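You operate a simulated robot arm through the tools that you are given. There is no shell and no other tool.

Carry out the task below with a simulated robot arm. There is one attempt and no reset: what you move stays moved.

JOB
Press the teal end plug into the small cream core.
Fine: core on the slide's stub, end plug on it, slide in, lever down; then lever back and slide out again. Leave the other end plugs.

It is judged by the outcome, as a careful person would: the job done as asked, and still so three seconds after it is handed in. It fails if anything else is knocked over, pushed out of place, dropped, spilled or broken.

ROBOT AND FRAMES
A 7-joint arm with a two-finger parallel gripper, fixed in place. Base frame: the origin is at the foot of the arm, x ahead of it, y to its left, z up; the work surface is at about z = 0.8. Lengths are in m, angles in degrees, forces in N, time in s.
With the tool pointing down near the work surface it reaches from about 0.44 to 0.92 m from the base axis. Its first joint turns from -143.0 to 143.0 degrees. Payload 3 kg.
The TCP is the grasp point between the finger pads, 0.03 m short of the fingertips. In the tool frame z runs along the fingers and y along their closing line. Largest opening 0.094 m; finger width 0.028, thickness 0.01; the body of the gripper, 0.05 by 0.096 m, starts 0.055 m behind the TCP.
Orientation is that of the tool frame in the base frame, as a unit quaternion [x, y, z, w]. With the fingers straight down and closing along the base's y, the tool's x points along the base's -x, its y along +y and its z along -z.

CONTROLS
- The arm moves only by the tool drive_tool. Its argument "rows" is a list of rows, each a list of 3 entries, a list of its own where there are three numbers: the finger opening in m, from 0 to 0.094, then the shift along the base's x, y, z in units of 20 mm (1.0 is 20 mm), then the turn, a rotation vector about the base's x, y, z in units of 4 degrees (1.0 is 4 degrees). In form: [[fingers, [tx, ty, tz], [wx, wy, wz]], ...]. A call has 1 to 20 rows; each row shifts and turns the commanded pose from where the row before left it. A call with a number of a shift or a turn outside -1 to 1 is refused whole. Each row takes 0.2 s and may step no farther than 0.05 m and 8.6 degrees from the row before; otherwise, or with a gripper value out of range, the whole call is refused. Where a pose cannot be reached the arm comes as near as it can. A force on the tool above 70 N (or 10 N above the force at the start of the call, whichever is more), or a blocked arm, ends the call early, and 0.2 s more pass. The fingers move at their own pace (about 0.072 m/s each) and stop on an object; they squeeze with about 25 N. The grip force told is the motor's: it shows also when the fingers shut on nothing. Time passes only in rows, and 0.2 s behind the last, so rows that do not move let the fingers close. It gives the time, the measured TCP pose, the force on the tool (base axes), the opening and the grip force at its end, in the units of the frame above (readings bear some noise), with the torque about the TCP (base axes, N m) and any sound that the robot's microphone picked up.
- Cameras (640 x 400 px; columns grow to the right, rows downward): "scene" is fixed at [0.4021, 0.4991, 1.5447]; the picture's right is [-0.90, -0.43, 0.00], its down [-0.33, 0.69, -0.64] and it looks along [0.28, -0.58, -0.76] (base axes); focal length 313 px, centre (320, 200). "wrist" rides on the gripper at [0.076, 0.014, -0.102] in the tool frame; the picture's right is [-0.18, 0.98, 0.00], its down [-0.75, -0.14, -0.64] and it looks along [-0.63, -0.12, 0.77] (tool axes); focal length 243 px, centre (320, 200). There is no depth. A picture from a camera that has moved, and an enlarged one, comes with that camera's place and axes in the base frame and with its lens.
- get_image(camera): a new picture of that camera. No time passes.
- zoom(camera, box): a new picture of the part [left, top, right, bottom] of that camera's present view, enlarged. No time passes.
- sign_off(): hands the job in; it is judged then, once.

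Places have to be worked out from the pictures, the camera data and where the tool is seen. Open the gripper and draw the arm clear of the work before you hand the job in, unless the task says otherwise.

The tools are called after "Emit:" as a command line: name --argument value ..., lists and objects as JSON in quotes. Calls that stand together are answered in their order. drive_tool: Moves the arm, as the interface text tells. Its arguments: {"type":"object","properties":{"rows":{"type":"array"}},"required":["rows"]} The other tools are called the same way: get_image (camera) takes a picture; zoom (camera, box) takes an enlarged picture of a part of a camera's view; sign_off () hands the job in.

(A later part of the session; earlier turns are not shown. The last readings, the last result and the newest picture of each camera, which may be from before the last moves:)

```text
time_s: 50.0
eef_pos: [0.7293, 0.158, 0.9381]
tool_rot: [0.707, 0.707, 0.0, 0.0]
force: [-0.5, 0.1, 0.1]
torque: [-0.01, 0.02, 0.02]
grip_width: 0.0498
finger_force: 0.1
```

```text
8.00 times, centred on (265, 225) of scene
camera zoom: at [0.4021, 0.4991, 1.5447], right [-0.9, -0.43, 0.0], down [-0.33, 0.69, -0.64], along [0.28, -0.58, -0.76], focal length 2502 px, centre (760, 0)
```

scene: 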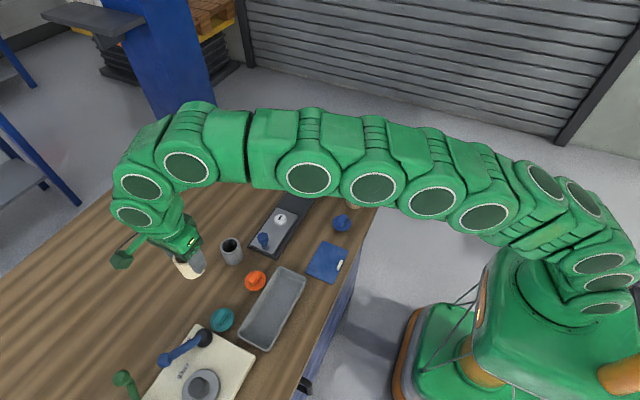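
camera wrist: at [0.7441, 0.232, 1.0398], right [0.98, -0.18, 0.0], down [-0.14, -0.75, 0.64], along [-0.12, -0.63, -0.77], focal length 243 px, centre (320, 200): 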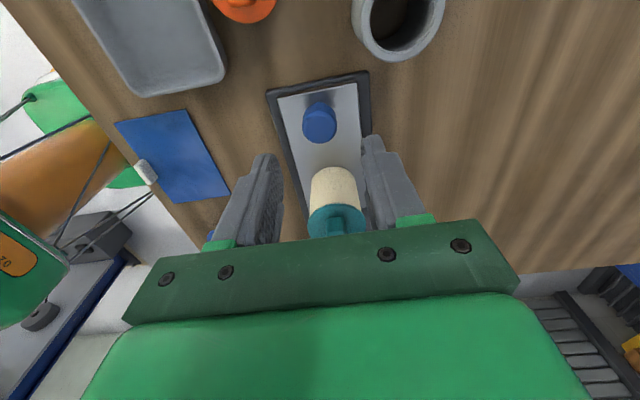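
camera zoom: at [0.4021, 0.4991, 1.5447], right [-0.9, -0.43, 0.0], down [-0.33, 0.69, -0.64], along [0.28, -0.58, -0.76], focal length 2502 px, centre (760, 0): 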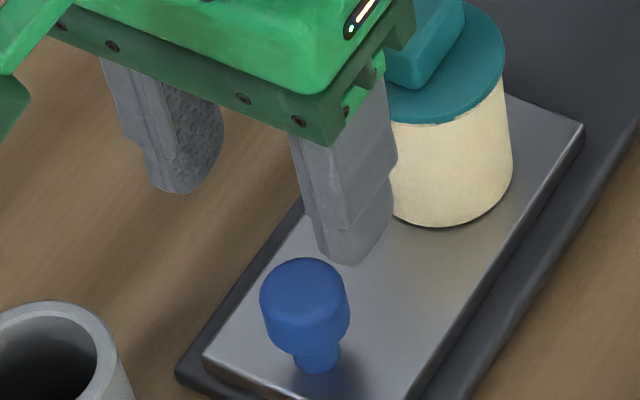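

Knob centre (0.7305, 0.156), top about z 0.858, head diameter about 0.027. The tool is right above it, so I descend and grip the knob.

Emit:
drive_tool --rows '[[0.05, [0, 0, -1], [0, 0, 0]], [0.05, [0, 0, -1], [0, 0, 0]], [0.05, [0, 0, -1], [0, 0, 0]], [0.05, [0, 0, -0.4], [0, 0, 0]], [0.05, [0, 0, 0], [0, 0, 0]]]'

Emit:
get_image --camera "wrist"

Emit:
zoom --camera "scene" --box '[230, 180, 300, 250]'

```text
time_s: 51.2
eef_pos: [0.731, 0.1557, 0.8713]
tool_rot: [0.707, 0.708, 0.0, 0.0]
force: [0.0, -0.9, 0.7]
torque: [0.0, -0.01, 0.01]
grip_width: 0.0499
finger_force: 0.0
```

```text
taken
camera wrist: at [0.7438, 0.2307, 0.9714], right [0.98, -0.18, 0.0], down [-0.14, -0.75, 0.64], along [-0.12, -0.63, -0.77], focal length 243 px, centre (320, 200)
```

wrist: 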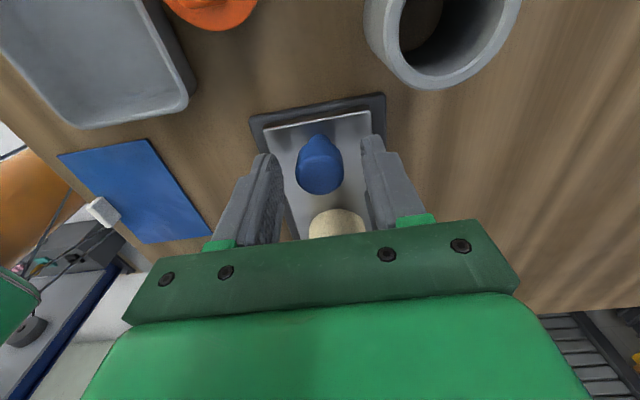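

```text
5.71 times, centred on (265, 215) of scene
camera zoom: at [0.4021, 0.4991, 1.5447], right [-0.9, -0.43, 0.0], down [-0.33, 0.69, -0.64], along [0.28, -0.58, -0.76], focal length 1787 px, centre (634, 114)
```

zoom: 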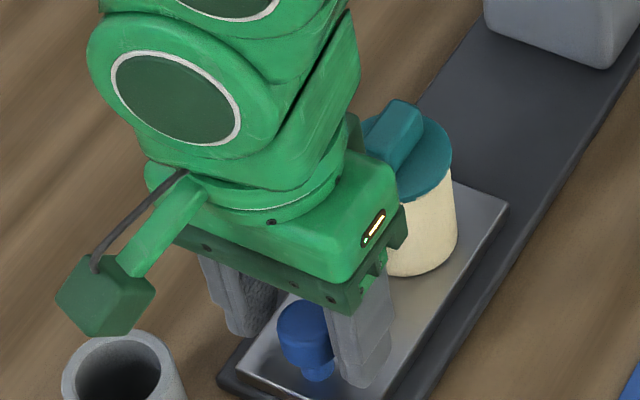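

The knob is centred between the fingers. I go 4 mm lower and close.

Emit:
drive_tool --rows '[[0.05, [0, 0, -0.2], [0, 0, 0]], [0.035, [0, 0, 0], [0, 0, 0]], [0.015, [0, 0, 0], [0, 0, 0]], [0.015, [0, 0, 0], [0, 0, 0]], [0.015, [0, 0, 0], [0, 0, 0]]]'

Emit:
get_image --camera "wrist"

```text
time_s: 52.4
eef_pos: [0.7303, 0.1558, 0.8662]
tool_rot: [0.707, 0.707, 0.0, 0.0]
force: [-8.5, 0.5, 2.2]
torque: [0.01, 0.31, -0.01]
grip_width: 0.0273
finger_force: 45.3
```

```text
taken
camera wrist: at [0.7438, 0.2307, 0.9677], right [0.98, -0.18, 0.0], down [-0.14, -0.75, 0.64], along [-0.12, -0.63, -0.77], focal length 243 px, centre (320, 200)
```

wrist: 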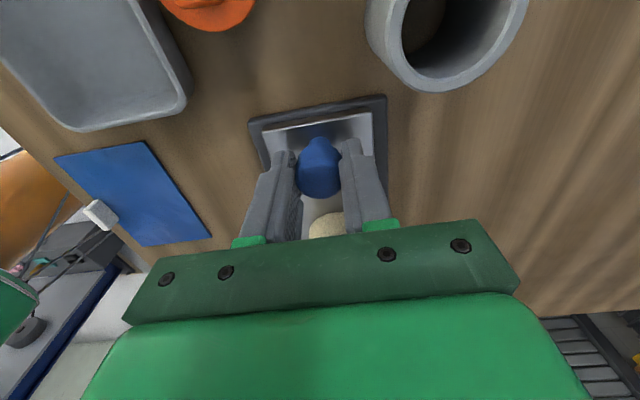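

Gripped at 0.0273 m; a -8.5 N side force says the knob is slightly to -x. I ease x by -0.7 mm and start sliding in along -y slowly.

Emit:
drive_tool --rows '[[0.015, [-0.035, 0, 0], [0, 0, 0]], [0.015, [0, 0, 0], [0, 0, 0]], [0.015, [0, -0.2, 0], [0, 0, 0]], [0.015, [0, -0.3, 0], [0, 0, 0]], [0.015, [0, -0.3, 0], [0, 0, 0]], [0.015, [0, 0, 0], [0, 0, 0]]]'

Emit:
zoom --camera "scene" --box '[230, 150, 330, 250]'

```text
time_s: 53.8
eef_pos: [0.7303, 0.1408, 0.8662]
tool_rot: [0.707, 0.707, 0.0, 0.001]
force: [-2.6, 0.6, 7.3]
torque: [0.16, 0.07, -0.05]
grip_width: 0.0276
finger_force: 45.5
```

```text
4.00 times, centred on (280, 200) of scene
camera zoom: at [0.4021, 0.4991, 1.5447], right [-0.9, -0.43, 0.0], down [-0.33, 0.69, -0.64], along [0.28, -0.58, -0.76], focal length 1251 px, centre (480, 200)
```

zoom: 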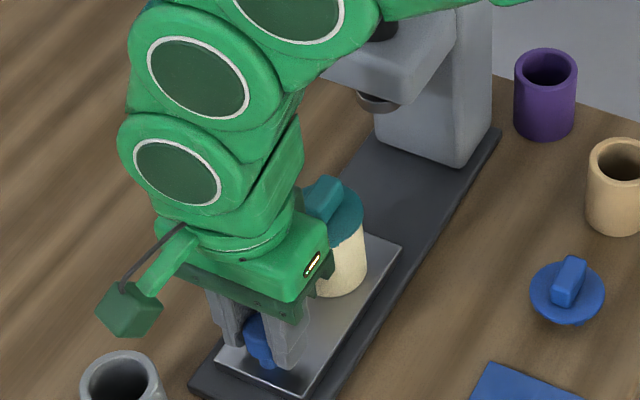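

It slides freely. I continue 40 mm and then check clearance at the ram.

Emit:
drive_tool --rows '[[0.015, [0, -0.3, 0], [0, 0, 0]], [0.015, [0, -0.35, 0], [0, 0, 0]], [0.015, [0, -0.35, 0], [0, 0, 0]], [0.015, [0, -0.35, 0], [0, 0, 0]], [0.015, [0, -0.35, 0], [0, 0, 0]], [0.015, [0, -0.3, 0], [0, 0, 0]], [0.015, [0, 0, 0], [0, 0, 0]]]'

Emit:
zoom --camera "scene" --box '[240, 130, 340, 230]'

Emit:
get_image --camera "wrist"

```text
time_s: 55.4
eef_pos: [0.7296, 0.0985, 0.8661]
tool_rot: [0.706, 0.708, 0.0, 0.0]
force: [35.6, 0.8, -4.9]
torque: [0.07, -0.84, 0.03]
grip_width: 0.0274
finger_force: 44.9
```

```text
4.00 times, centred on (290, 180) of scene
camera zoom: at [0.4021, 0.4991, 1.5447], right [-0.9, -0.43, 0.0], down [-0.33, 0.69, -0.64], along [0.28, -0.58, -0.76], focal length 1251 px, centre (440, 280)
```

zoom: 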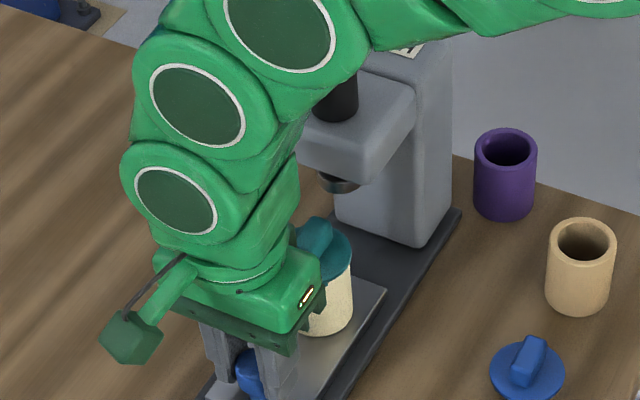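

```text
taken
camera wrist: at [0.7434, 0.1751, 0.9677], right [0.98, -0.18, 0.0], down [-0.14, -0.75, 0.64], along [-0.12, -0.63, -0.77], focal length 243 px, centre (320, 200)
```

wrist: 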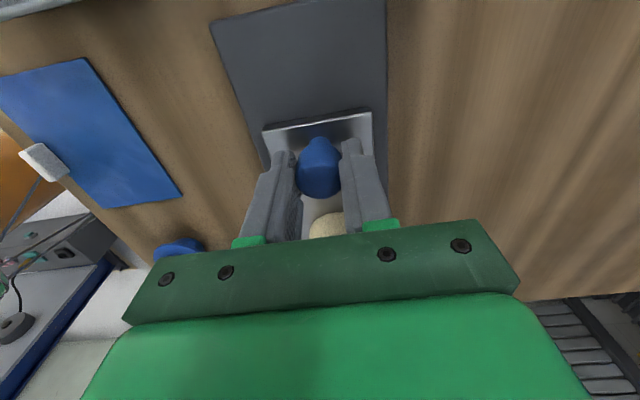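

A +36 N side force has built up: the slide's axis leans towards +x as it goes in. I stop and relieve it by shifting x in small steps, reading the force.

Emit:
drive_tool --rows '[[0.015, [0.05, 0, 0], [0, 0, 0]], [0.015, [0, 0, 0], [0, 0, 0]]]'

```text
time_s: 56.0
eef_pos: [0.7308, 0.1011, 0.8668]
tool_rot: [0.707, 0.707, 0.0, -0.001]
force: [4.7, 1.3, 17.0]
torque: [0.1, -0.12, 0.02]
grip_width: 0.0276
finger_force: 45.1
```

Stiffness is about 30 N/mm, so the axis leans roughly 1.5-2° to +x. I continue sliding with a matching x drift, in short calls.

Emit:
drive_tool --rows '[[0.015, [0.012, -0.25, 0.015], [0, 0, 0]], [0.015, [0.008, -0.25, 0], [0, 0, 0]], [0.015, [0.008, -0.25, 0], [0, 0, 0]], [0.015, [0, 0, 0], [0, 0, 0]]]'

Emit:
zoom --camera "scene" --box '[265, 150, 325, 210]'

```text
time_s: 57.0
eef_pos: [0.7306, 0.085, 0.8659]
tool_rot: [0.707, 0.707, -0.001, -0.001]
force: [-19.8, -0.7, 31.4]
torque: [-0.04, 0.57, 0.02]
grip_width: 0.0272
finger_force: 45.0
```

```text
6.67 times, centred on (295, 180) of scene
camera zoom: at [0.4021, 0.4991, 1.5447], right [-0.9, -0.43, 0.0], down [-0.33, 0.69, -0.64], along [0.28, -0.58, -0.76], focal length 2085 px, centre (487, 333)
```

zoom: 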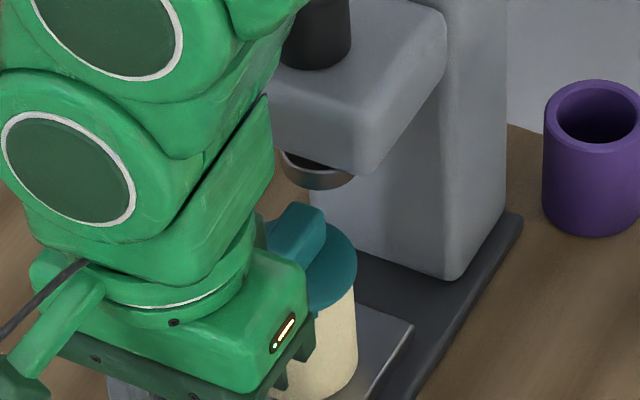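

The tab top (~0.905) is about 7 mm under the ram bottom (~0.912), so it passes. I relieve x by -0.6 mm and z by +1 mm, then continue.

Emit:
drive_tool --rows '[[0.015, [-0.03, 0, 0.05], [0, 0, 0]], [0.015, [0, 0, 0], [0, 0, 0]], [0.015, [0.005, -0.25, 0], [0, 0, 0]], [0.015, [0.005, -0.25, 0], [0, 0, 0]], [0.015, [0, 0, 0], [0, 0, 0]]]'

Emit:
zoom --camera "scene" --box '[265, 140, 325, 200]'

```text
time_s: 58.2
eef_pos: [0.7308, 0.0766, 0.8661]
tool_rot: [0.708, 0.706, -0.001, -0.001]
force: [-20.7, 2.0, -19.0]
torque: [0.35, 0.48, -0.08]
grip_width: 0.0274
finger_force: 44.8
```

```text
6.67 times, centred on (295, 170) of scene
camera zoom: at [0.4021, 0.4991, 1.5447], right [-0.9, -0.43, 0.0], down [-0.33, 0.69, -0.64], along [0.28, -0.58, -0.76], focal length 2085 px, centre (487, 400)
```

zoom: 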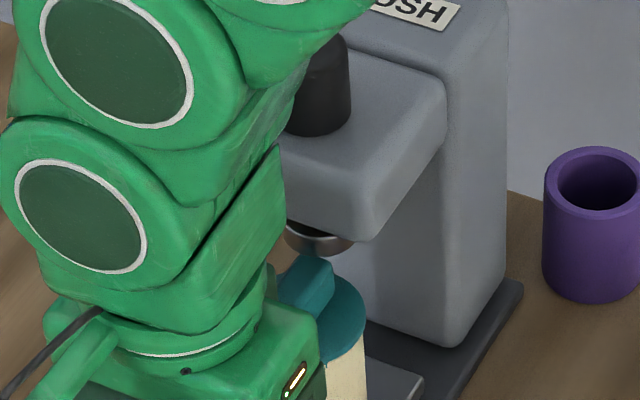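

Small residual binding: x -20 N, z -19 N. I trim both and go on 10 mm; the end stop should show as y force.

Emit:
drive_tool --rows '[[0.015, [-0.035, 0, -0.03], [0, 0, 0]], [0.015, [0, 0, 0], [0, 0, 0]], [0.015, [0, -0.25, 0], [0, 0, 0]], [0.015, [0, -0.25, 0], [0, 0, 0]], [0.015, [0, 0, 0], [0, 0, 0]]]'

```text
time_s: 59.4
eef_pos: [0.7307, 0.0665, 0.8678]
tool_rot: [0.707, 0.707, 0.0, 0.0]
force: [-9.8, -1.4, -28.7]
torque: [-0.12, 0.15, -0.04]
grip_width: 0.0277
finger_force: 45.2
```

Trim again (z -1 mm, x -0.3 mm) and go on another 10 mm.

Emit:
drive_tool --rows '[[0.015, [-0.015, 0, -0.045], [0, 0, 0]], [0.015, [0, 0, 0], [0, 0, 0]], [0.015, [0, -0.25, 0], [0, 0, 0]], [0.015, [0, -0.2, 0], [0, 0, 0]], [0.015, [0, 0, 0], [0, 0, 0]]]'

Emit:
zoom --camera "scene" --box '[265, 120, 345, 200]'

Emit:
get_image --camera "wrist"

```text
time_s: 60.6
eef_pos: [0.73, 0.057, 0.8661]
tool_rot: [0.708, 0.706, 0.0, 0.0]
force: [-15.2, 4.2, -1.0]
torque: [0.11, 0.35, -0.03]
grip_width: 0.0273
finger_force: 45.4
```

```text
5.00 times, centred on (305, 160) of scene
camera zoom: at [0.4021, 0.4991, 1.5447], right [-0.9, -0.43, 0.0], down [-0.33, 0.69, -0.64], along [0.28, -0.58, -0.76], focal length 1564 px, centre (395, 400)
```

zoom: 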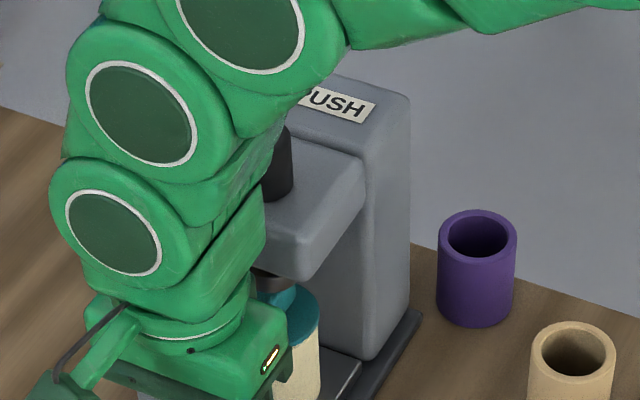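

```text
taken
camera wrist: at [0.7437, 0.1309, 0.968], right [0.98, -0.18, 0.0], down [-0.14, -0.75, 0.64], along [-0.12, -0.63, -0.77], focal length 243 px, centre (320, 200)
```

wrist: 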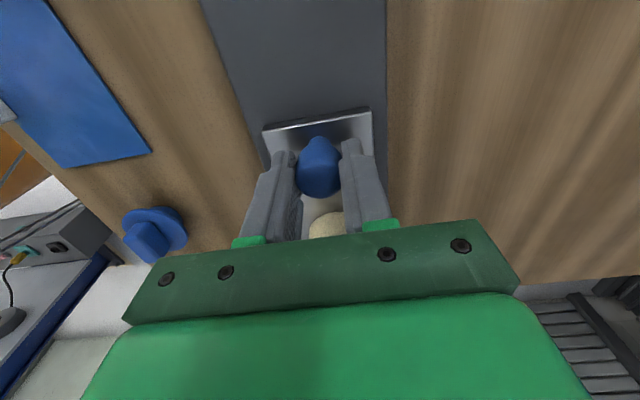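

Slide travel is now about 100 mm with no stop felt yet. I continue in 3 mm steps and watch the y force.

Emit:
drive_tool --rows '[[0.015, [-0.015, -0.15, 0], [0, 0, 0]], [0.015, [0, -0.1, 0], [0, 0, 0]], [0.015, [0, 0, 0], [0, 0, 0]]]'

```text
time_s: 61.4
eef_pos: [0.729, 0.053, 0.866]
tool_rot: [0.707, 0.707, 0.0, 0.0]
force: [-13.1, 28.1, 7.1]
torque: [0.76, 0.31, -0.01]
grip_width: 0.0275
finger_force: 45.1
```

The y force jumped to 28 N: end stop reached at about y = 0.052 (travel ≈ 103 mm), which puts the core under the ram. I ease off the push, open, and rise clear of the knob, then back away.

Emit:
drive_tool --rows '[[0.015, [0.02, 0.035, 0], [0, 0, 0]], [0.03, [0, 0, 0], [0, 0, 0]], [0.05, [0, 0, 0], [0, 0, 0]], [0.05, [0, 0, 0], [0, 0, 0]], [0.05, [0, 0, 0.5], [0, 0, 0]], [0.05, [0, 0, 1], [0, 0, 0]], [0.05, [0, 0.5, 1], [0, 0, 0]], [0.05, [0, 1, 1], [0, 0, 0]], [0.05, [0, 1, 1], [0, 0, 0]], [0.05, [0, 1, 1], [0, 0, 0]], [0.05, [0, 0, 0], [0, 0, 0]]]'

Emit:
get_image --camera "wrist"

Emit:
zoom --camera "wrist" --box '[270, 120, 390, 230]'

Emit:
zoom --camera "scene" --box '[230, 110, 350, 230]'

```text
time_s: 63.8
eef_pos: [0.7296, 0.1207, 0.9764]
tool_rot: [0.707, 0.707, 0.0, -0.001]
force: [0.9, 0.1, -0.3]
torque: [0.01, 0.0, -0.01]
grip_width: 0.0502
finger_force: 0.0
```

```text
taken
camera wrist: at [0.7432, 0.1959, 1.0777], right [0.98, -0.18, 0.0], down [-0.14, -0.75, 0.64], along [-0.12, -0.63, -0.77], focal length 243 px, centre (320, 200)
```

wrist: 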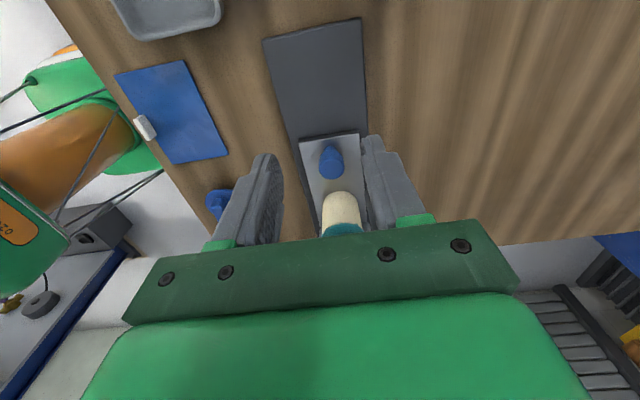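

```text
3.64 times, centred on (330, 175) of wrist
camera zoom: at [0.7432, 0.1959, 1.0777], right [0.98, -0.18, 0.0], down [-0.14, -0.75, 0.64], along [-0.12, -0.63, -0.77], focal length 882 px, centre (284, 291)
```

zoom: 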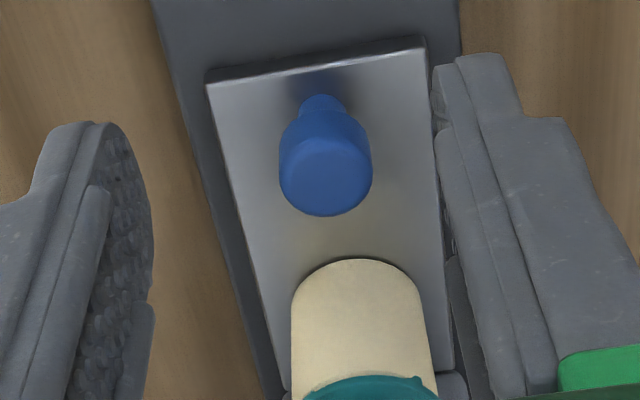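

```text
3.33 times, centred on (290, 170) of scene
camera zoom: at [0.4021, 0.4991, 1.5447], right [-0.9, -0.43, 0.0], down [-0.33, 0.69, -0.64], along [0.28, -0.58, -0.76], focal length 1043 px, centre (420, 300)
```

zoom: 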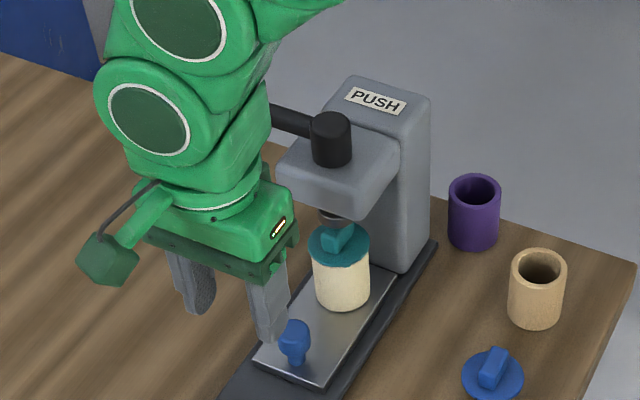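

The slide is in with the plug under the ram. I zoom to check ram/plug alignment and whether the slide is truly home.

Emit:
zoom --camera "scene" --box '[275, 160, 325, 225]'

Emit:
zoom --camera "scene" --box '[285, 165, 311, 191]'

```text
6.15 times, centred on (300, 192) of scene
camera zoom: at [0.4021, 0.4991, 1.5447], right [-0.9, -0.43, 0.0], down [-0.33, 0.69, -0.64], along [0.28, -0.58, -0.76], focal length 1925 px, centre (443, 246)
```

zoom: 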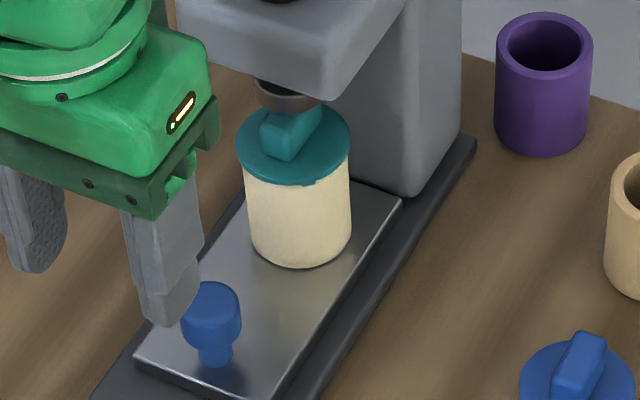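

```text
15.38 times, centred on (298, 178) of scene
camera zoom: at [0.4021, 0.4991, 1.5447], right [-0.9, -0.43, 0.0], down [-0.33, 0.69, -0.64], along [0.28, -0.58, -0.76], focal length 4812 px, centre (658, 538)
```

zoom: 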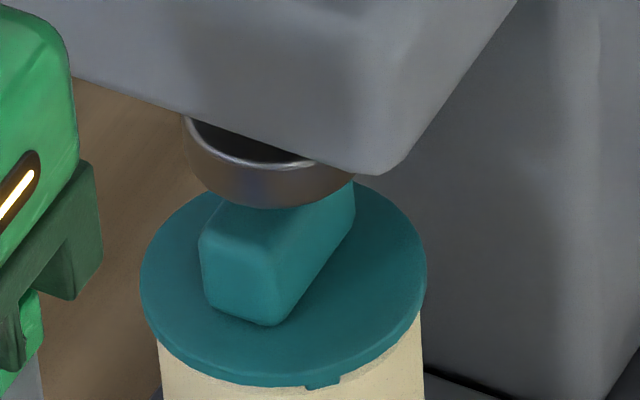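

Recomputing with corrected axes, the hub is at about (0.730, -0.029) and the lever ball at (0.823, -0.030, 1.004): the slide's core is in line with the ram. I now rise, turn the tool to +65° relative to now (fingers closing mostly along y, across the lever) and move above the ball.

Emit:
drive_tool --rows '[[0.05, [0, 0, 1], [0, 0, 0.5]], [0.05, [0, 0, 1], [0, 0, 1]], [0.05, [0, 0, 1], [0, 0, 1]], [0.05, [0, 0, 1], [0, 0, 1]], [0.05, [0, 0, 1], [0, 0, 1]], [0.05, [0, 0, 1], [0, 0, 1]], [0.05, [0, 0, 1], [0, 0, 1]], [0.05, [0, 0, 1], [0, 0, 1]], [0.05, [0.58, -0.6, 0], [0, 0, 1]], [0.05, [0.58, -0.95, 0], [0, 0, 1]], [0.05, [0.58, -0.95, 0], [0, 0, 1]], [0.05, [0.58, -0.95, 0], [0, 0, 1]], [0.05, [0.58, -0.95, 0], [0, 0, 1]], [0.05, [0.58, -0.95, 0], [0, 0, 1]], [0.05, [0.58, -0.95, 0], [0, 0, 1]], [0.05, [0.58, -0.95, 0], [0, 0, 1]], [0.05, [0, -0.3, 0], [0, 0, 0.75]], [0.05, [0, 0, 0], [0, 0, 0]]]'

Emit:
get_image --camera "wrist"

Emit:
get_image --camera "scene"

```text
time_s: 67.6
eef_pos: [0.8225, -0.0296, 1.1367]
tool_rot: [0.216, 0.976, -0.001, 0.0]
force: [0.5, -0.6, 0.3]
torque: [-0.02, -0.02, -0.03]
grip_width: 0.05
finger_force: 0.1
```

```text
taken
camera wrist: at [0.7592, 0.0142, 1.238], right [0.58, 0.81, 0.0], down [0.62, -0.45, 0.64], along [0.52, -0.37, -0.77], focal length 243 px, centre (320, 200)
```

wrist: 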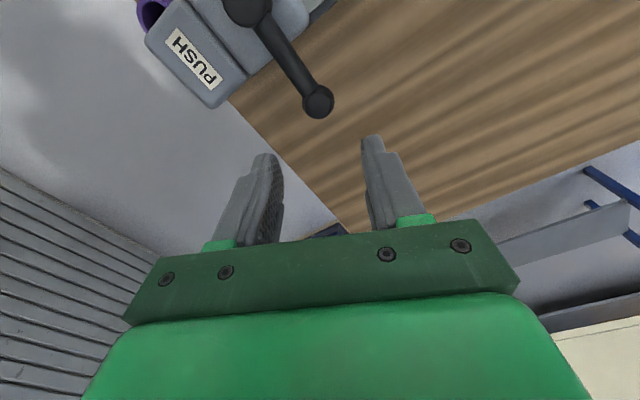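

```text
taken
```

scene: 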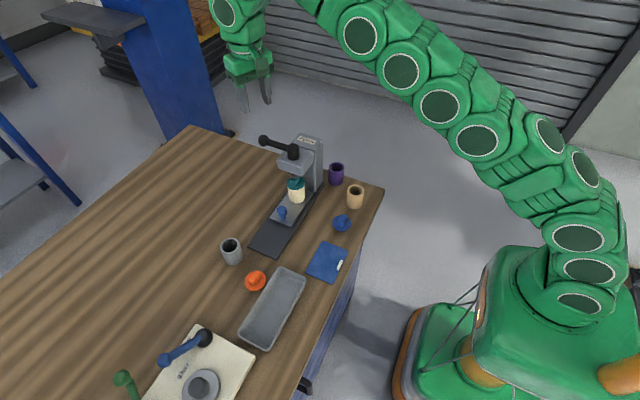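

Now there's a clear view of the lever: ball at about (0.820, -0.029). I zoom in for its size, height and the pivot's look.

Emit:
zoom --camera "wrist" --box '[220, 0, 350, 130]'

Emit:
zoom --camera "scene" --box '[250, 120, 330, 210]'

```text
3.08 times, centred on (285, 65) of wrist
camera zoom: at [0.7592, 0.0142, 1.238], right [0.58, 0.81, 0.0], down [0.62, -0.45, 0.64], along [0.52, -0.37, -0.77], focal length 746 px, centre (428, 615)
```

zoom: 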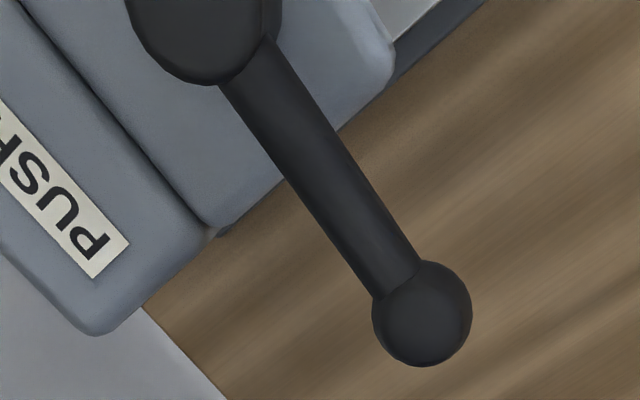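

```text
4.44 times, centred on (290, 165) of scene
camera zoom: at [0.4021, 0.4991, 1.5447], right [-0.9, -0.43, 0.0], down [-0.33, 0.69, -0.64], along [0.28, -0.58, -0.76], focal length 1390 px, centre (453, 356)
```

zoom: 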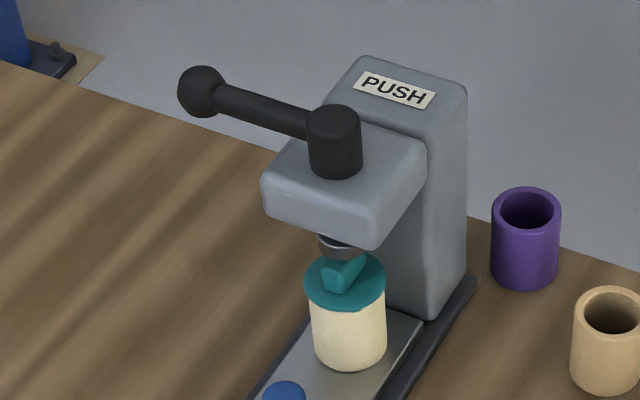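

Ball ≈ (0.8215, -0.030, 1.002), radius 15 mm. I close the fingers and come down to just above it, then press gently to learn how the lever moves.

Emit:
drive_tool --rows '[[0.0, [-0.09, -0.035, -0.6], [0, 0, 0]], [0.0, [0, 0, -1], [0, 0, 0]], [0.0, [0, 0, -1], [0, 0, 0]], [0.0, [0, 0, -1], [0, 0, 0]], [0.0, [0, 0, -0.5], [0, 0, 0]], [0.0, [0, 0, 0], [0, 0, 0]]]'

Emit:
get_image --camera "wrist"

Emit:
zoom --camera "scene" --box '[230, 90, 350, 210]'

```text
time_s: 69.0
eef_pos: [0.8213, -0.0301, 1.0551]
tool_rot: [0.216, 0.976, 0.001, 0.001]
force: [-6.0, 0.7, 24.7]
torque: [0.02, 0.22, 0.05]
grip_width: 0.0001
finger_force: 25.3
```

```text
taken
camera wrist: at [0.7576, 0.0137, 1.155], right [0.58, 0.81, 0.0], down [0.62, -0.45, 0.64], along [0.52, -0.37, -0.77], focal length 243 px, centre (320, 200)
```

wrist: 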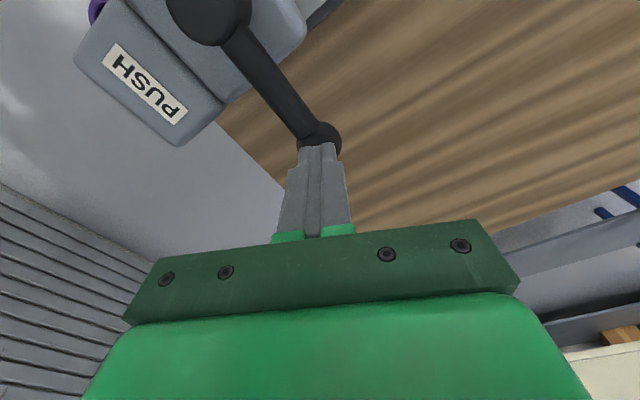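

```text
3.33 times, centred on (290, 150) of scene
camera zoom: at [0.4021, 0.4991, 1.5447], right [-0.9, -0.43, 0.0], down [-0.33, 0.69, -0.64], along [0.28, -0.58, -0.76], focal length 1043 px, centre (420, 367)
```

zoom: 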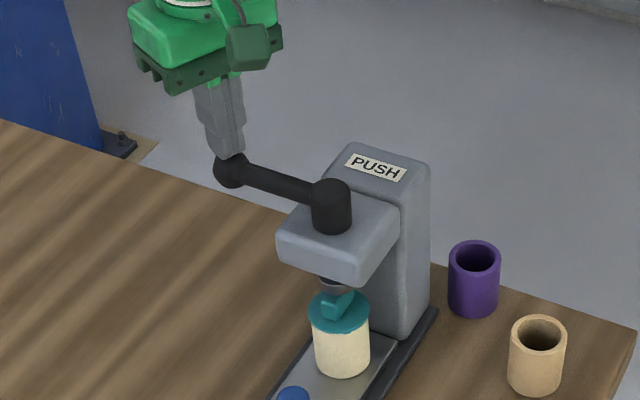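

Already touching the ball with 25 N at tip z ≈ 1.024. I press 2 mm further to see if the lever yields.

Emit:
drive_tool --rows '[[0.0, [0, 0, -0.05], [0, 0, 0]], [0.0, [0, 0, -0.05], [0, 0, 0]], [0.0, [0, 0, 0], [0, 0, 0]]]'

Emit:
zoom --camera "scene" --box '[230, 90, 350, 210]'

```text
time_s: 69.8
eef_pos: [0.8205, -0.0299, 1.0542]
tool_rot: [0.217, 0.976, 0.001, 0.001]
force: [-3.8, -2.5, 51.1]
torque: [-0.07, 0.14, 0.27]
grip_width: 0.0
finger_force: 24.5
```

```text
3.33 times, centred on (290, 150) of scene
camera zoom: at [0.4021, 0.4991, 1.5447], right [-0.9, -0.43, 0.0], down [-0.33, 0.69, -0.64], along [0.28, -0.58, -0.76], focal length 1043 px, centre (420, 367)
```

zoom: 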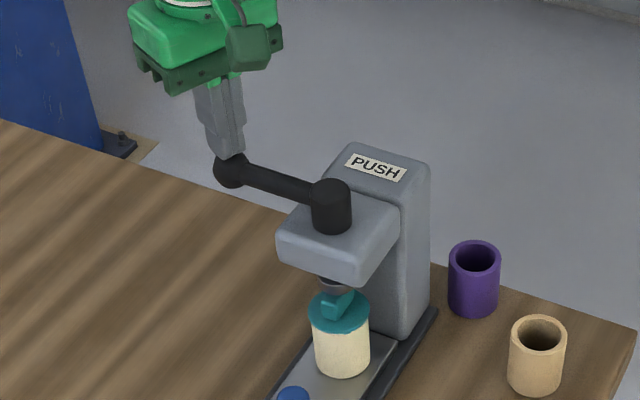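

51 N and no movement, so the lever does not tip downwards; its vertical hub and the "PUSH" mark on the column (at about y -0.115, below lever height) suggest it swings about the vertical axis. I rise, open, and lower the fingers around the ball to feel which way it turns.

Emit:
drive_tool --rows '[[0.0, [0, 0, 0.5], [0, 0, 0]], [0.02, [0, 0, 1], [0, 0, 0]], [0.05, [0, 0, 0.8], [0, 0, 0]], [0.05, [0, 0, 0], [0, 0, 0]], [0.05, [0, 0, -1], [0, 0, 0]], [0.05, [0, 0, -1], [0, 0, 0]], [0.05, [0, 0, -1], [0, 0, 0]], [0.05, [0, 0, -1], [0, 0, 0]], [0.05, [0, 0, -0.4], [0, 0, 0]], [0.05, [0, 0, 0], [0, 0, 0]]]'

Emit:
get_image --camera "wrist"

Emit:
zoom --camera "scene" --box '[230, 90, 350, 210]'

```text
time_s: 72.0
eef_pos: [0.8223, -0.0289, 1.0091]
tool_rot: [0.216, 0.976, 0.0, -0.001]
force: [0.8, 0.1, -0.1]
torque: [0.0, -0.01, 0.02]
grip_width: 0.0499
finger_force: 0.0
```

```text
taken
camera wrist: at [0.7581, 0.0146, 1.1105], right [0.58, 0.81, 0.0], down [0.62, -0.45, 0.64], along [0.52, -0.37, -0.77], focal length 243 px, centre (320, 200)
```

wrist: 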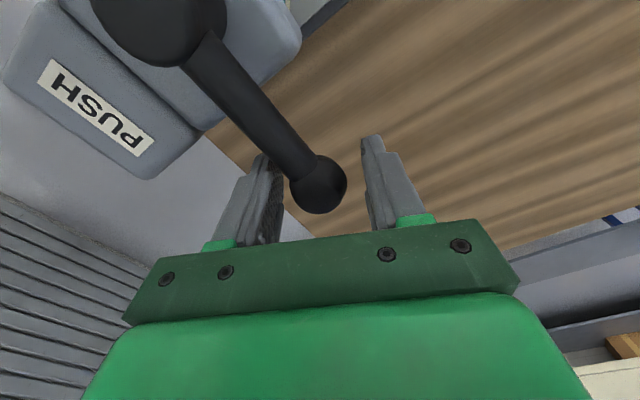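

```text
3.33 times, centred on (290, 150) of scene
camera zoom: at [0.4021, 0.4991, 1.5447], right [-0.9, -0.43, 0.0], down [-0.33, 0.69, -0.64], along [0.28, -0.58, -0.76], focal length 1043 px, centre (420, 367)
```

zoom: 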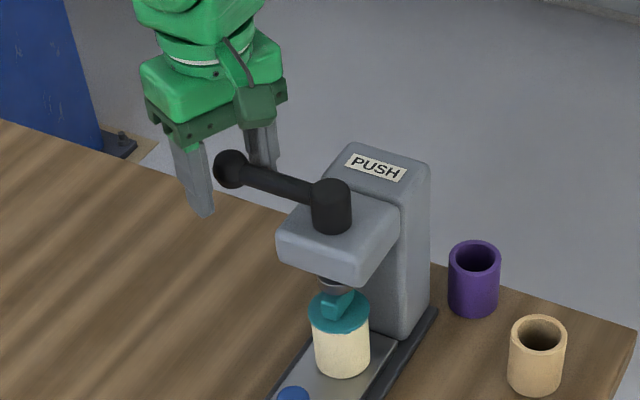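

The ball is exactly between the fingers. I narrow them to a loose cage (0.036) and nudge towards -y a few mm, watching force.

Emit:
drive_tool --rows '[[0.036, [0, 0, 0], [0, 0, 0]], [0.036, [0, 0, 0], [0, 0, 0]], [0.036, [0, -0.1, 0], [0, 0, 0]], [0.036, [0, -0.1, 0], [0, 0, 0]], [0.036, [0, 0, 0], [0, 0, 0]]]'

```text
time_s: 73.2
eef_pos: [0.8202, -0.0324, 1.0092]
tool_rot: [0.215, 0.977, 0.0, 0.0]
force: [-0.4, 2.9, 0.7]
torque: [0.0, -0.02, 0.04]
grip_width: 0.0373
finger_force: 1.0
```

Slight contact (2.9 N). A little further.

Emit:
drive_tool --rows '[[0.036, [0, -0.1, 0], [0, 0, 0]], [0.036, [0, -0.1, 0], [0, 0, 0]], [0.036, [0, 0, 0], [0, 0, 0]]]'

Emit:
zoom --camera "wrist" --box '[220, 60, 420, 260]'

Emit:
zoom --camera "scene" --box '[230, 110, 330, 210]'

```text
time_s: 74.0
eef_pos: [0.821, -0.036, 1.0092]
tool_rot: [0.215, 0.977, 0.0, 0.0]
force: [-5.2, 18.0, -1.0]
torque: [0.03, 0.0, 0.11]
grip_width: 0.0439
finger_force: 6.9
```

```text
2.00 times, centred on (320, 160) of wrist
camera zoom: at [0.7576, 0.0076, 1.1108], right [0.58, 0.81, 0.0], down [0.62, -0.45, 0.64], along [0.52, -0.37, -0.77], focal length 485 px, centre (320, 280)
```

zoom: 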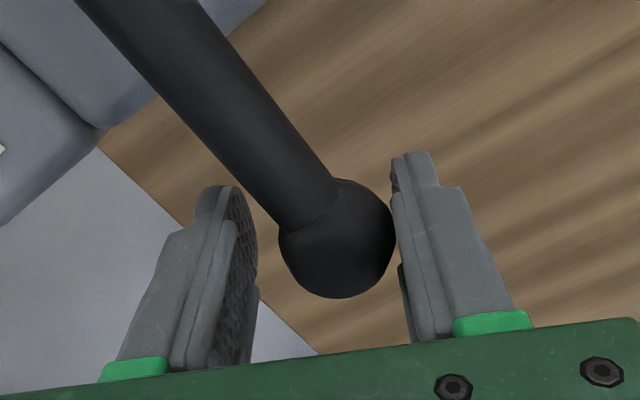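

```text
4.00 times, centred on (280, 160) of scene
camera zoom: at [0.4021, 0.4991, 1.5447], right [-0.9, -0.43, 0.0], down [-0.33, 0.69, -0.64], along [0.28, -0.58, -0.76], focal length 1251 px, centre (480, 360)
```

zoom: 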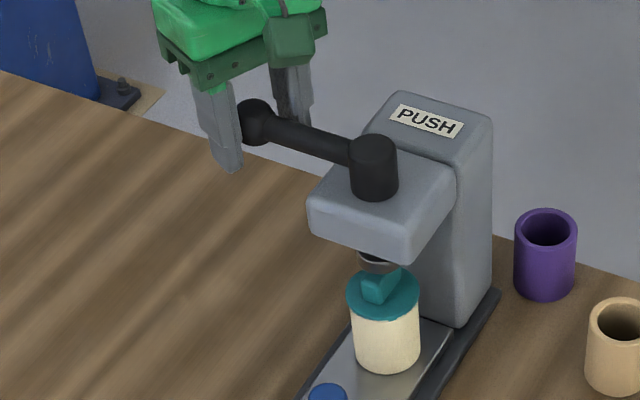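

The ball has not moved with 18 N towards -y (the finger just gives way). I try the other way: towards +y.

Emit:
drive_tool --rows '[[0.036, [0, 0.4, 0], [0, 0, 0]], [0.036, [0, 0.15, 0], [0, 0, 0]], [0.036, [0, 0.1, 0], [0, 0, 0]], [0.036, [0, 0.1, 0], [0, 0, 0]], [0.036, [0, 0, 0], [0, 0, 0]]]'

Emit:
zoom --camera "wrist" --box '[220, 60, 420, 260]'

```text
time_s: 75.2
eef_pos: [0.8215, -0.0236, 1.0108]
tool_rot: [0.216, 0.976, 0.0, 0.0]
force: [-0.1, 0.2, 0.0]
torque: [-0.01, -0.04, 0.01]
grip_width: 0.0364
finger_force: 0.6
```

```text
2.00 times, centred on (320, 160) of wrist
camera zoom: at [0.7579, 0.0212, 1.1114], right [0.58, 0.81, 0.0], down [0.62, -0.45, 0.64], along [0.52, -0.37, -0.77], focal length 485 px, centre (320, 280)
```

zoom: 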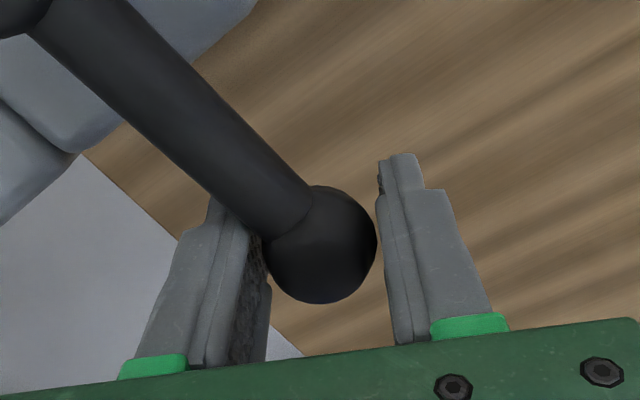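

Barely touching on the -y side now. I go on towards +y.

Emit:
drive_tool --rows '[[0.036, [0, 0.1, 0], [0, 0, 0]], [0.036, [0, 0.1, 0], [0, 0, 0]], [0.036, [0, 0.1, 0], [0, 0, 0]], [0.036, [0, 0, 0], [0, 0, 0]]]'

Emit:
zoom --camera "wrist" --box '[220, 60, 420, 260]'

Emit:
zoom --camera "scene" --box '[230, 110, 330, 210]'

```text
time_s: 76.2
eef_pos: [0.8205, -0.0171, 1.0096]
tool_rot: [0.217, 0.976, 0.0, 0.0]
force: [-0.2, -0.1, 1.1]
torque: [0.04, -0.02, -0.01]
grip_width: 0.0363
finger_force: 0.2
```

```text
2.00 times, centred on (320, 160) of wrist
camera zoom: at [0.758, 0.0274, 1.1111], right [0.58, 0.81, 0.0], down [0.62, -0.45, 0.64], along [0.52, -0.37, -0.77], focal length 485 px, centre (320, 280)
```

zoom: 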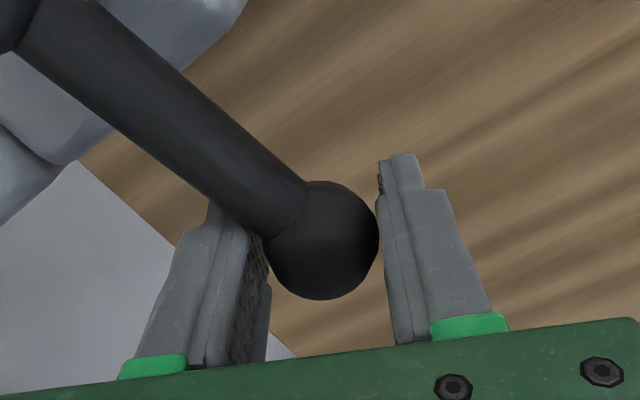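

```text
4.00 times, centred on (280, 160) of scene
camera zoom: at [0.4021, 0.4991, 1.5447], right [-0.9, -0.43, 0.0], down [-0.33, 0.69, -0.64], along [0.28, -0.58, -0.76], focal length 1251 px, centre (480, 360)
```

zoom: 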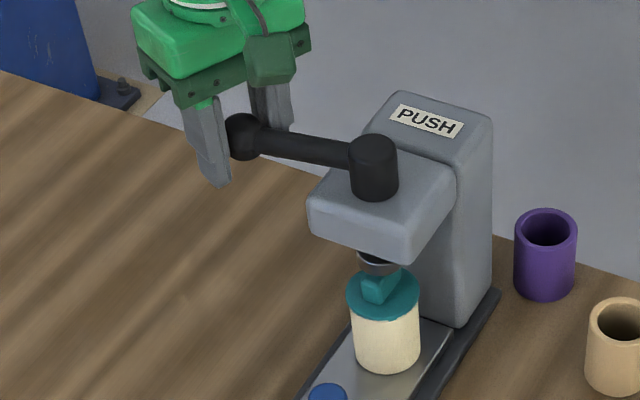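

The lever swings freely towards +y (it has turned about 8° with the finger). I follow its arc about the hub (0.730, -0.0295), radius 0.0915, turning the tool along with it.

Emit:
drive_tool --rows '[[0.036, [-0.033, 0.18, 0], [0, 0, 1]], [0.036, [-0.03, 0.155, 0], [0, 0, 1]], [0.036, [-0.035, 0.155, 0], [0, 0, 1]], [0.036, [-0.04, 0.155, 0], [0, 0, 1]], [0.036, [-0.05, 0.155, 0], [0, 0, 1]], [0.036, [-0.05, 0.15, 0], [0, 0, 1]], [0.036, [0, 0, 0], [0, 0, 0]]]'

Emit:
zoom --camera "wrist" --box '[220, 60, 420, 260]'

Emit:
zoom --camera "scene" --box '[240, 110, 330, 210]'

```text
time_s: 77.8
eef_pos: [0.8171, 0.0016, 1.0102]
tool_rot: [0.007, 1.0, 0.0, 0.0]
force: [0.2, -0.3, -0.7]
torque: [-0.01, -0.01, 0.02]
grip_width: 0.0363
finger_force: 0.1
```

```text
2.00 times, centred on (320, 160) of wrist
camera zoom: at [0.7398, 0.0166, 1.1116], right [0.2, 0.98, 0.0], down [0.75, -0.15, 0.64], along [0.63, -0.13, -0.77], focal length 485 px, centre (320, 280)
```

zoom: 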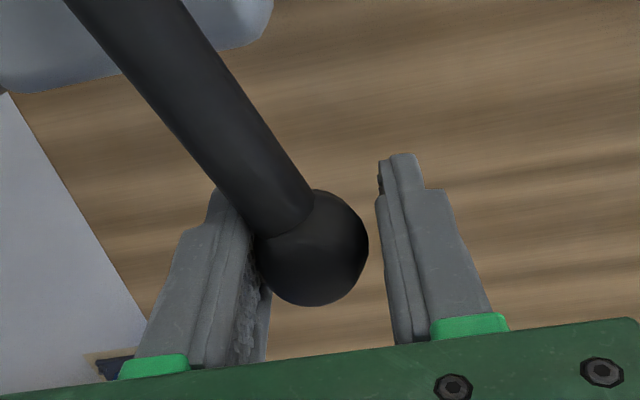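

```text
4.00 times, centred on (285, 160) of scene
camera zoom: at [0.4021, 0.4991, 1.5447], right [-0.9, -0.43, 0.0], down [-0.33, 0.69, -0.64], along [0.28, -0.58, -0.76], focal length 1251 px, centre (460, 360)
```

zoom: 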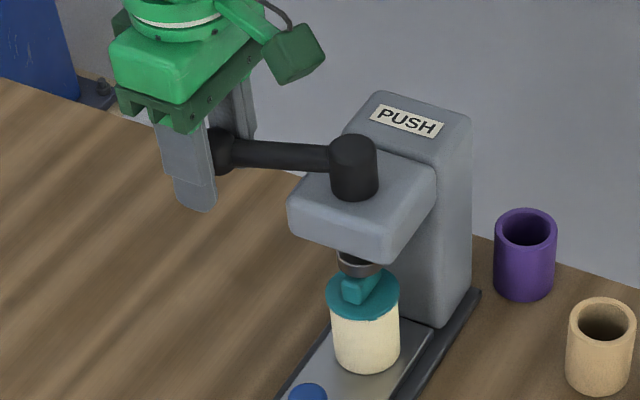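

The lever turns freely and the ram seems to descend. I continue along the arc to about 48°.

Emit:
drive_tool --rows '[[0.036, [-0.12, 0.295, 0], [0, 0, 1]], [0.036, [-0.14, 0.29, 0], [0, 0, 1]], [0.036, [-0.16, 0.275, 0], [0, 0, 1]], [0.036, [-0.18, 0.265, 0], [0, 0, 1]], [0.036, [-0.195, 0.25, 0], [0, 0, 1]], [0.036, [-0.215, 0.24, 0], [0, 0, 1]], [0.036, [-0.23, 0.22, 0], [0, 0, 1]], [0.036, [0, 0, 0], [0, 0, 0]]]'

Emit:
zoom --camera "wrist" --box '[220, 60, 420, 260]'

Emit:
zoom --camera "scene" --box '[240, 110, 330, 210]'

```text
time_s: 79.6
eef_pos: [0.7915, 0.0393, 1.0103]
tool_rot: [-0.235, 0.972, -0.001, -0.001]
force: [-1.4, 0.3, -0.5]
torque: [0.03, -0.03, 0.01]
grip_width: 0.0361
finger_force: 0.5
```

```text
2.00 times, centred on (320, 160) of wrist
camera zoom: at [0.717, 0.0162, 1.1107], right [-0.28, 0.96, 0.0], down [0.74, 0.22, 0.64], along [0.61, 0.18, -0.77], focal length 485 px, centre (320, 280)
```

zoom: 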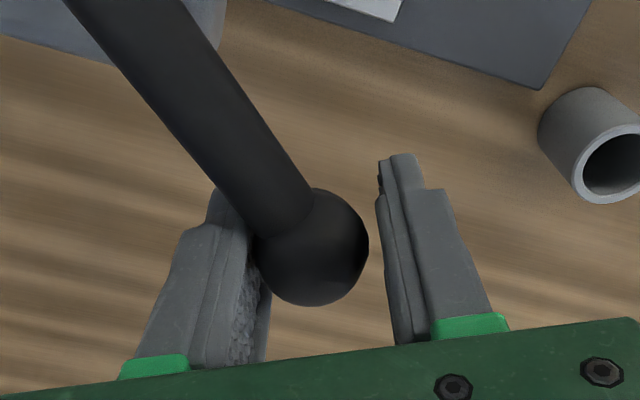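

```text
4.00 times, centred on (285, 160) of scene
camera zoom: at [0.4021, 0.4991, 1.5447], right [-0.9, -0.43, 0.0], down [-0.33, 0.69, -0.64], along [0.28, -0.58, -0.76], focal length 1251 px, centre (460, 360)
```

zoom: 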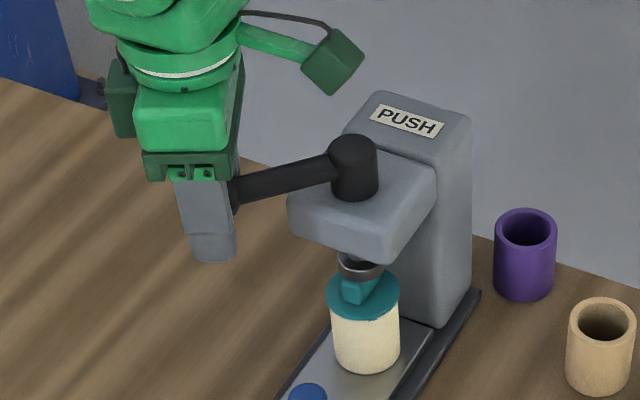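

The ram is visibly coming down, still little resistance. I continue to about 64°.

Emit:
drive_tool --rows '[[0.036, [-0.245, 0.205, 0], [0, 0, 1]], [0.036, [-0.255, 0.19, 0], [0, 0, 1]], [0.036, [-0.27, 0.165, 0], [0, 0, 1]], [0.036, [-0.285, 0.15, 0], [0, 0, 1]], [0.036, [0, 0, 0], [0, 0, 0]]]'

Emit:
zoom --camera "wrist" --box '[220, 60, 420, 260]'

Emit:
zoom --camera "scene" --box '[240, 110, 330, 210]'

```text
time_s: 80.8
eef_pos: [0.7715, 0.0542, 1.0091]
tool_rot: [-0.367, 0.93, -0.001, 0.0]
force: [2.5, -6.4, 2.2]
torque: [-0.03, -0.01, 0.02]
grip_width: 0.0394
finger_force: 2.8
```

```text
2.00 times, centred on (320, 160) of wrist
camera zoom: at [0.7055, 0.0108, 1.1105], right [-0.54, 0.84, 0.0], down [0.65, 0.41, 0.64], along [0.54, 0.34, -0.77], focal length 485 px, centre (320, 280)
```

zoom: 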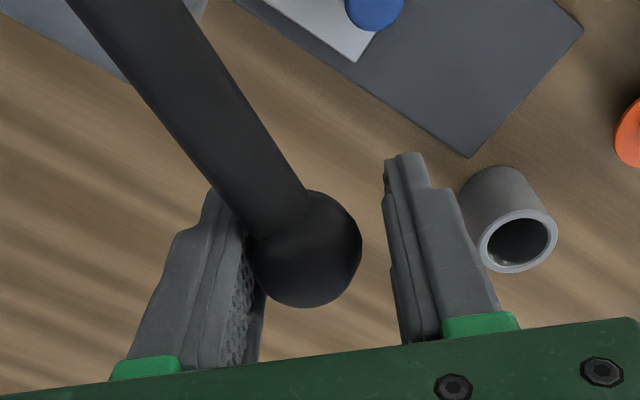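

```text
4.00 times, centred on (285, 160) of scene
camera zoom: at [0.4021, 0.4991, 1.5447], right [-0.9, -0.43, 0.0], down [-0.33, 0.69, -0.64], along [0.28, -0.58, -0.76], focal length 1251 px, centre (460, 360)
```

zoom: 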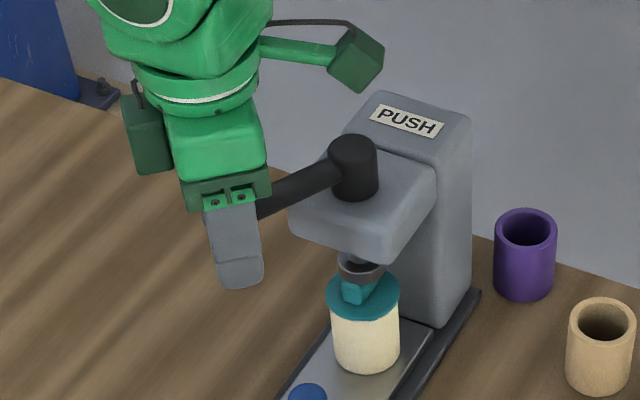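

Resistance starts (about 7 N; the finger yields a little). I look at the ram and the plug.

Emit:
zoom --camera "scene" --box '[282, 160, 312, 190]'

```text
13.33 times, centred on (297, 175) of scene
camera zoom: at [0.4021, 0.4991, 1.5447], right [-0.9, -0.43, 0.0], down [-0.33, 0.69, -0.64], along [0.28, -0.58, -0.76], focal length 4170 px, centre (627, 533)
```

zoom: 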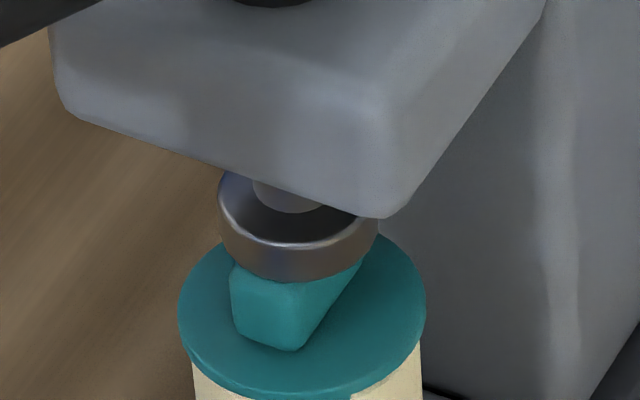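

The ram is now on the plug's tab. I push on along the arc to press it in, watching the force.

Emit:
drive_tool --rows '[[0.036, [-0.29, 0.13, 0], [0, 0, 1]], [0.036, [-0.3, 0.11, 0], [0, 0, 1]], [0.036, [-0.31, 0.09, 0], [0, 0, 1]], [0.036, [0, 0, 0], [0, 0, 0]]]'

Emit:
zoom --camera "wrist" --box '[220, 60, 420, 260]'

Emit:
zoom --camera "scene" --box '[270, 120, 330, 200]'

```text
time_s: 81.8
eef_pos: [0.7544, 0.0601, 1.0104]
tool_rot: [-0.462, 0.887, 0.0, 0.0]
force: [23.9, -10.8, -7.1]
torque: [0.2, 0.04, 0.06]
grip_width: 0.0512
finger_force: 13.1
```

```text
2.00 times, centred on (320, 160) of wrist
camera zoom: at [0.6973, 0.0041, 1.1109], right [-0.7, 0.71, 0.0], down [0.55, 0.54, 0.64], along [0.46, 0.45, -0.77], focal length 485 px, centre (320, 280)
```

zoom: 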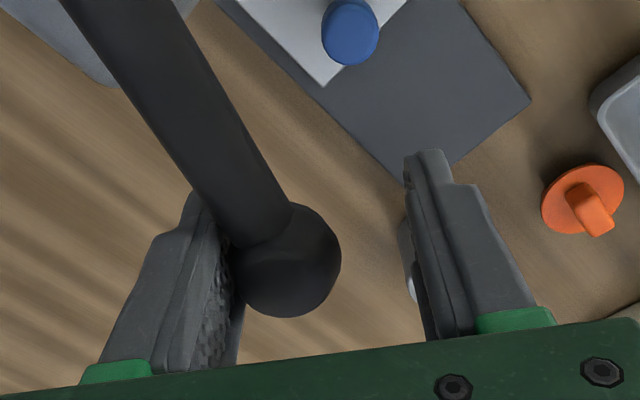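

```text
5.00 times, centred on (300, 160) of scene
camera zoom: at [0.4021, 0.4991, 1.5447], right [-0.9, -0.43, 0.0], down [-0.33, 0.69, -0.64], along [0.28, -0.58, -0.76], focal length 1564 px, centre (420, 400)
```

zoom: 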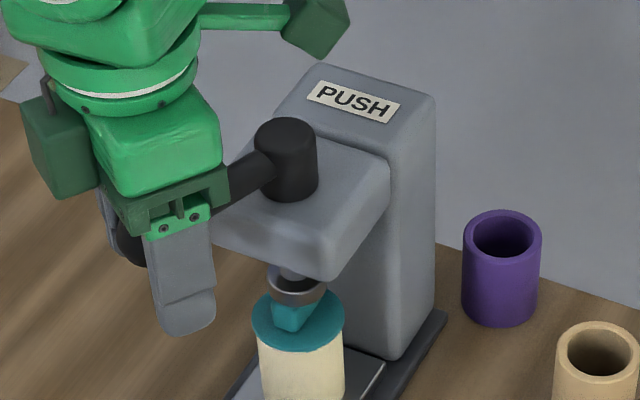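

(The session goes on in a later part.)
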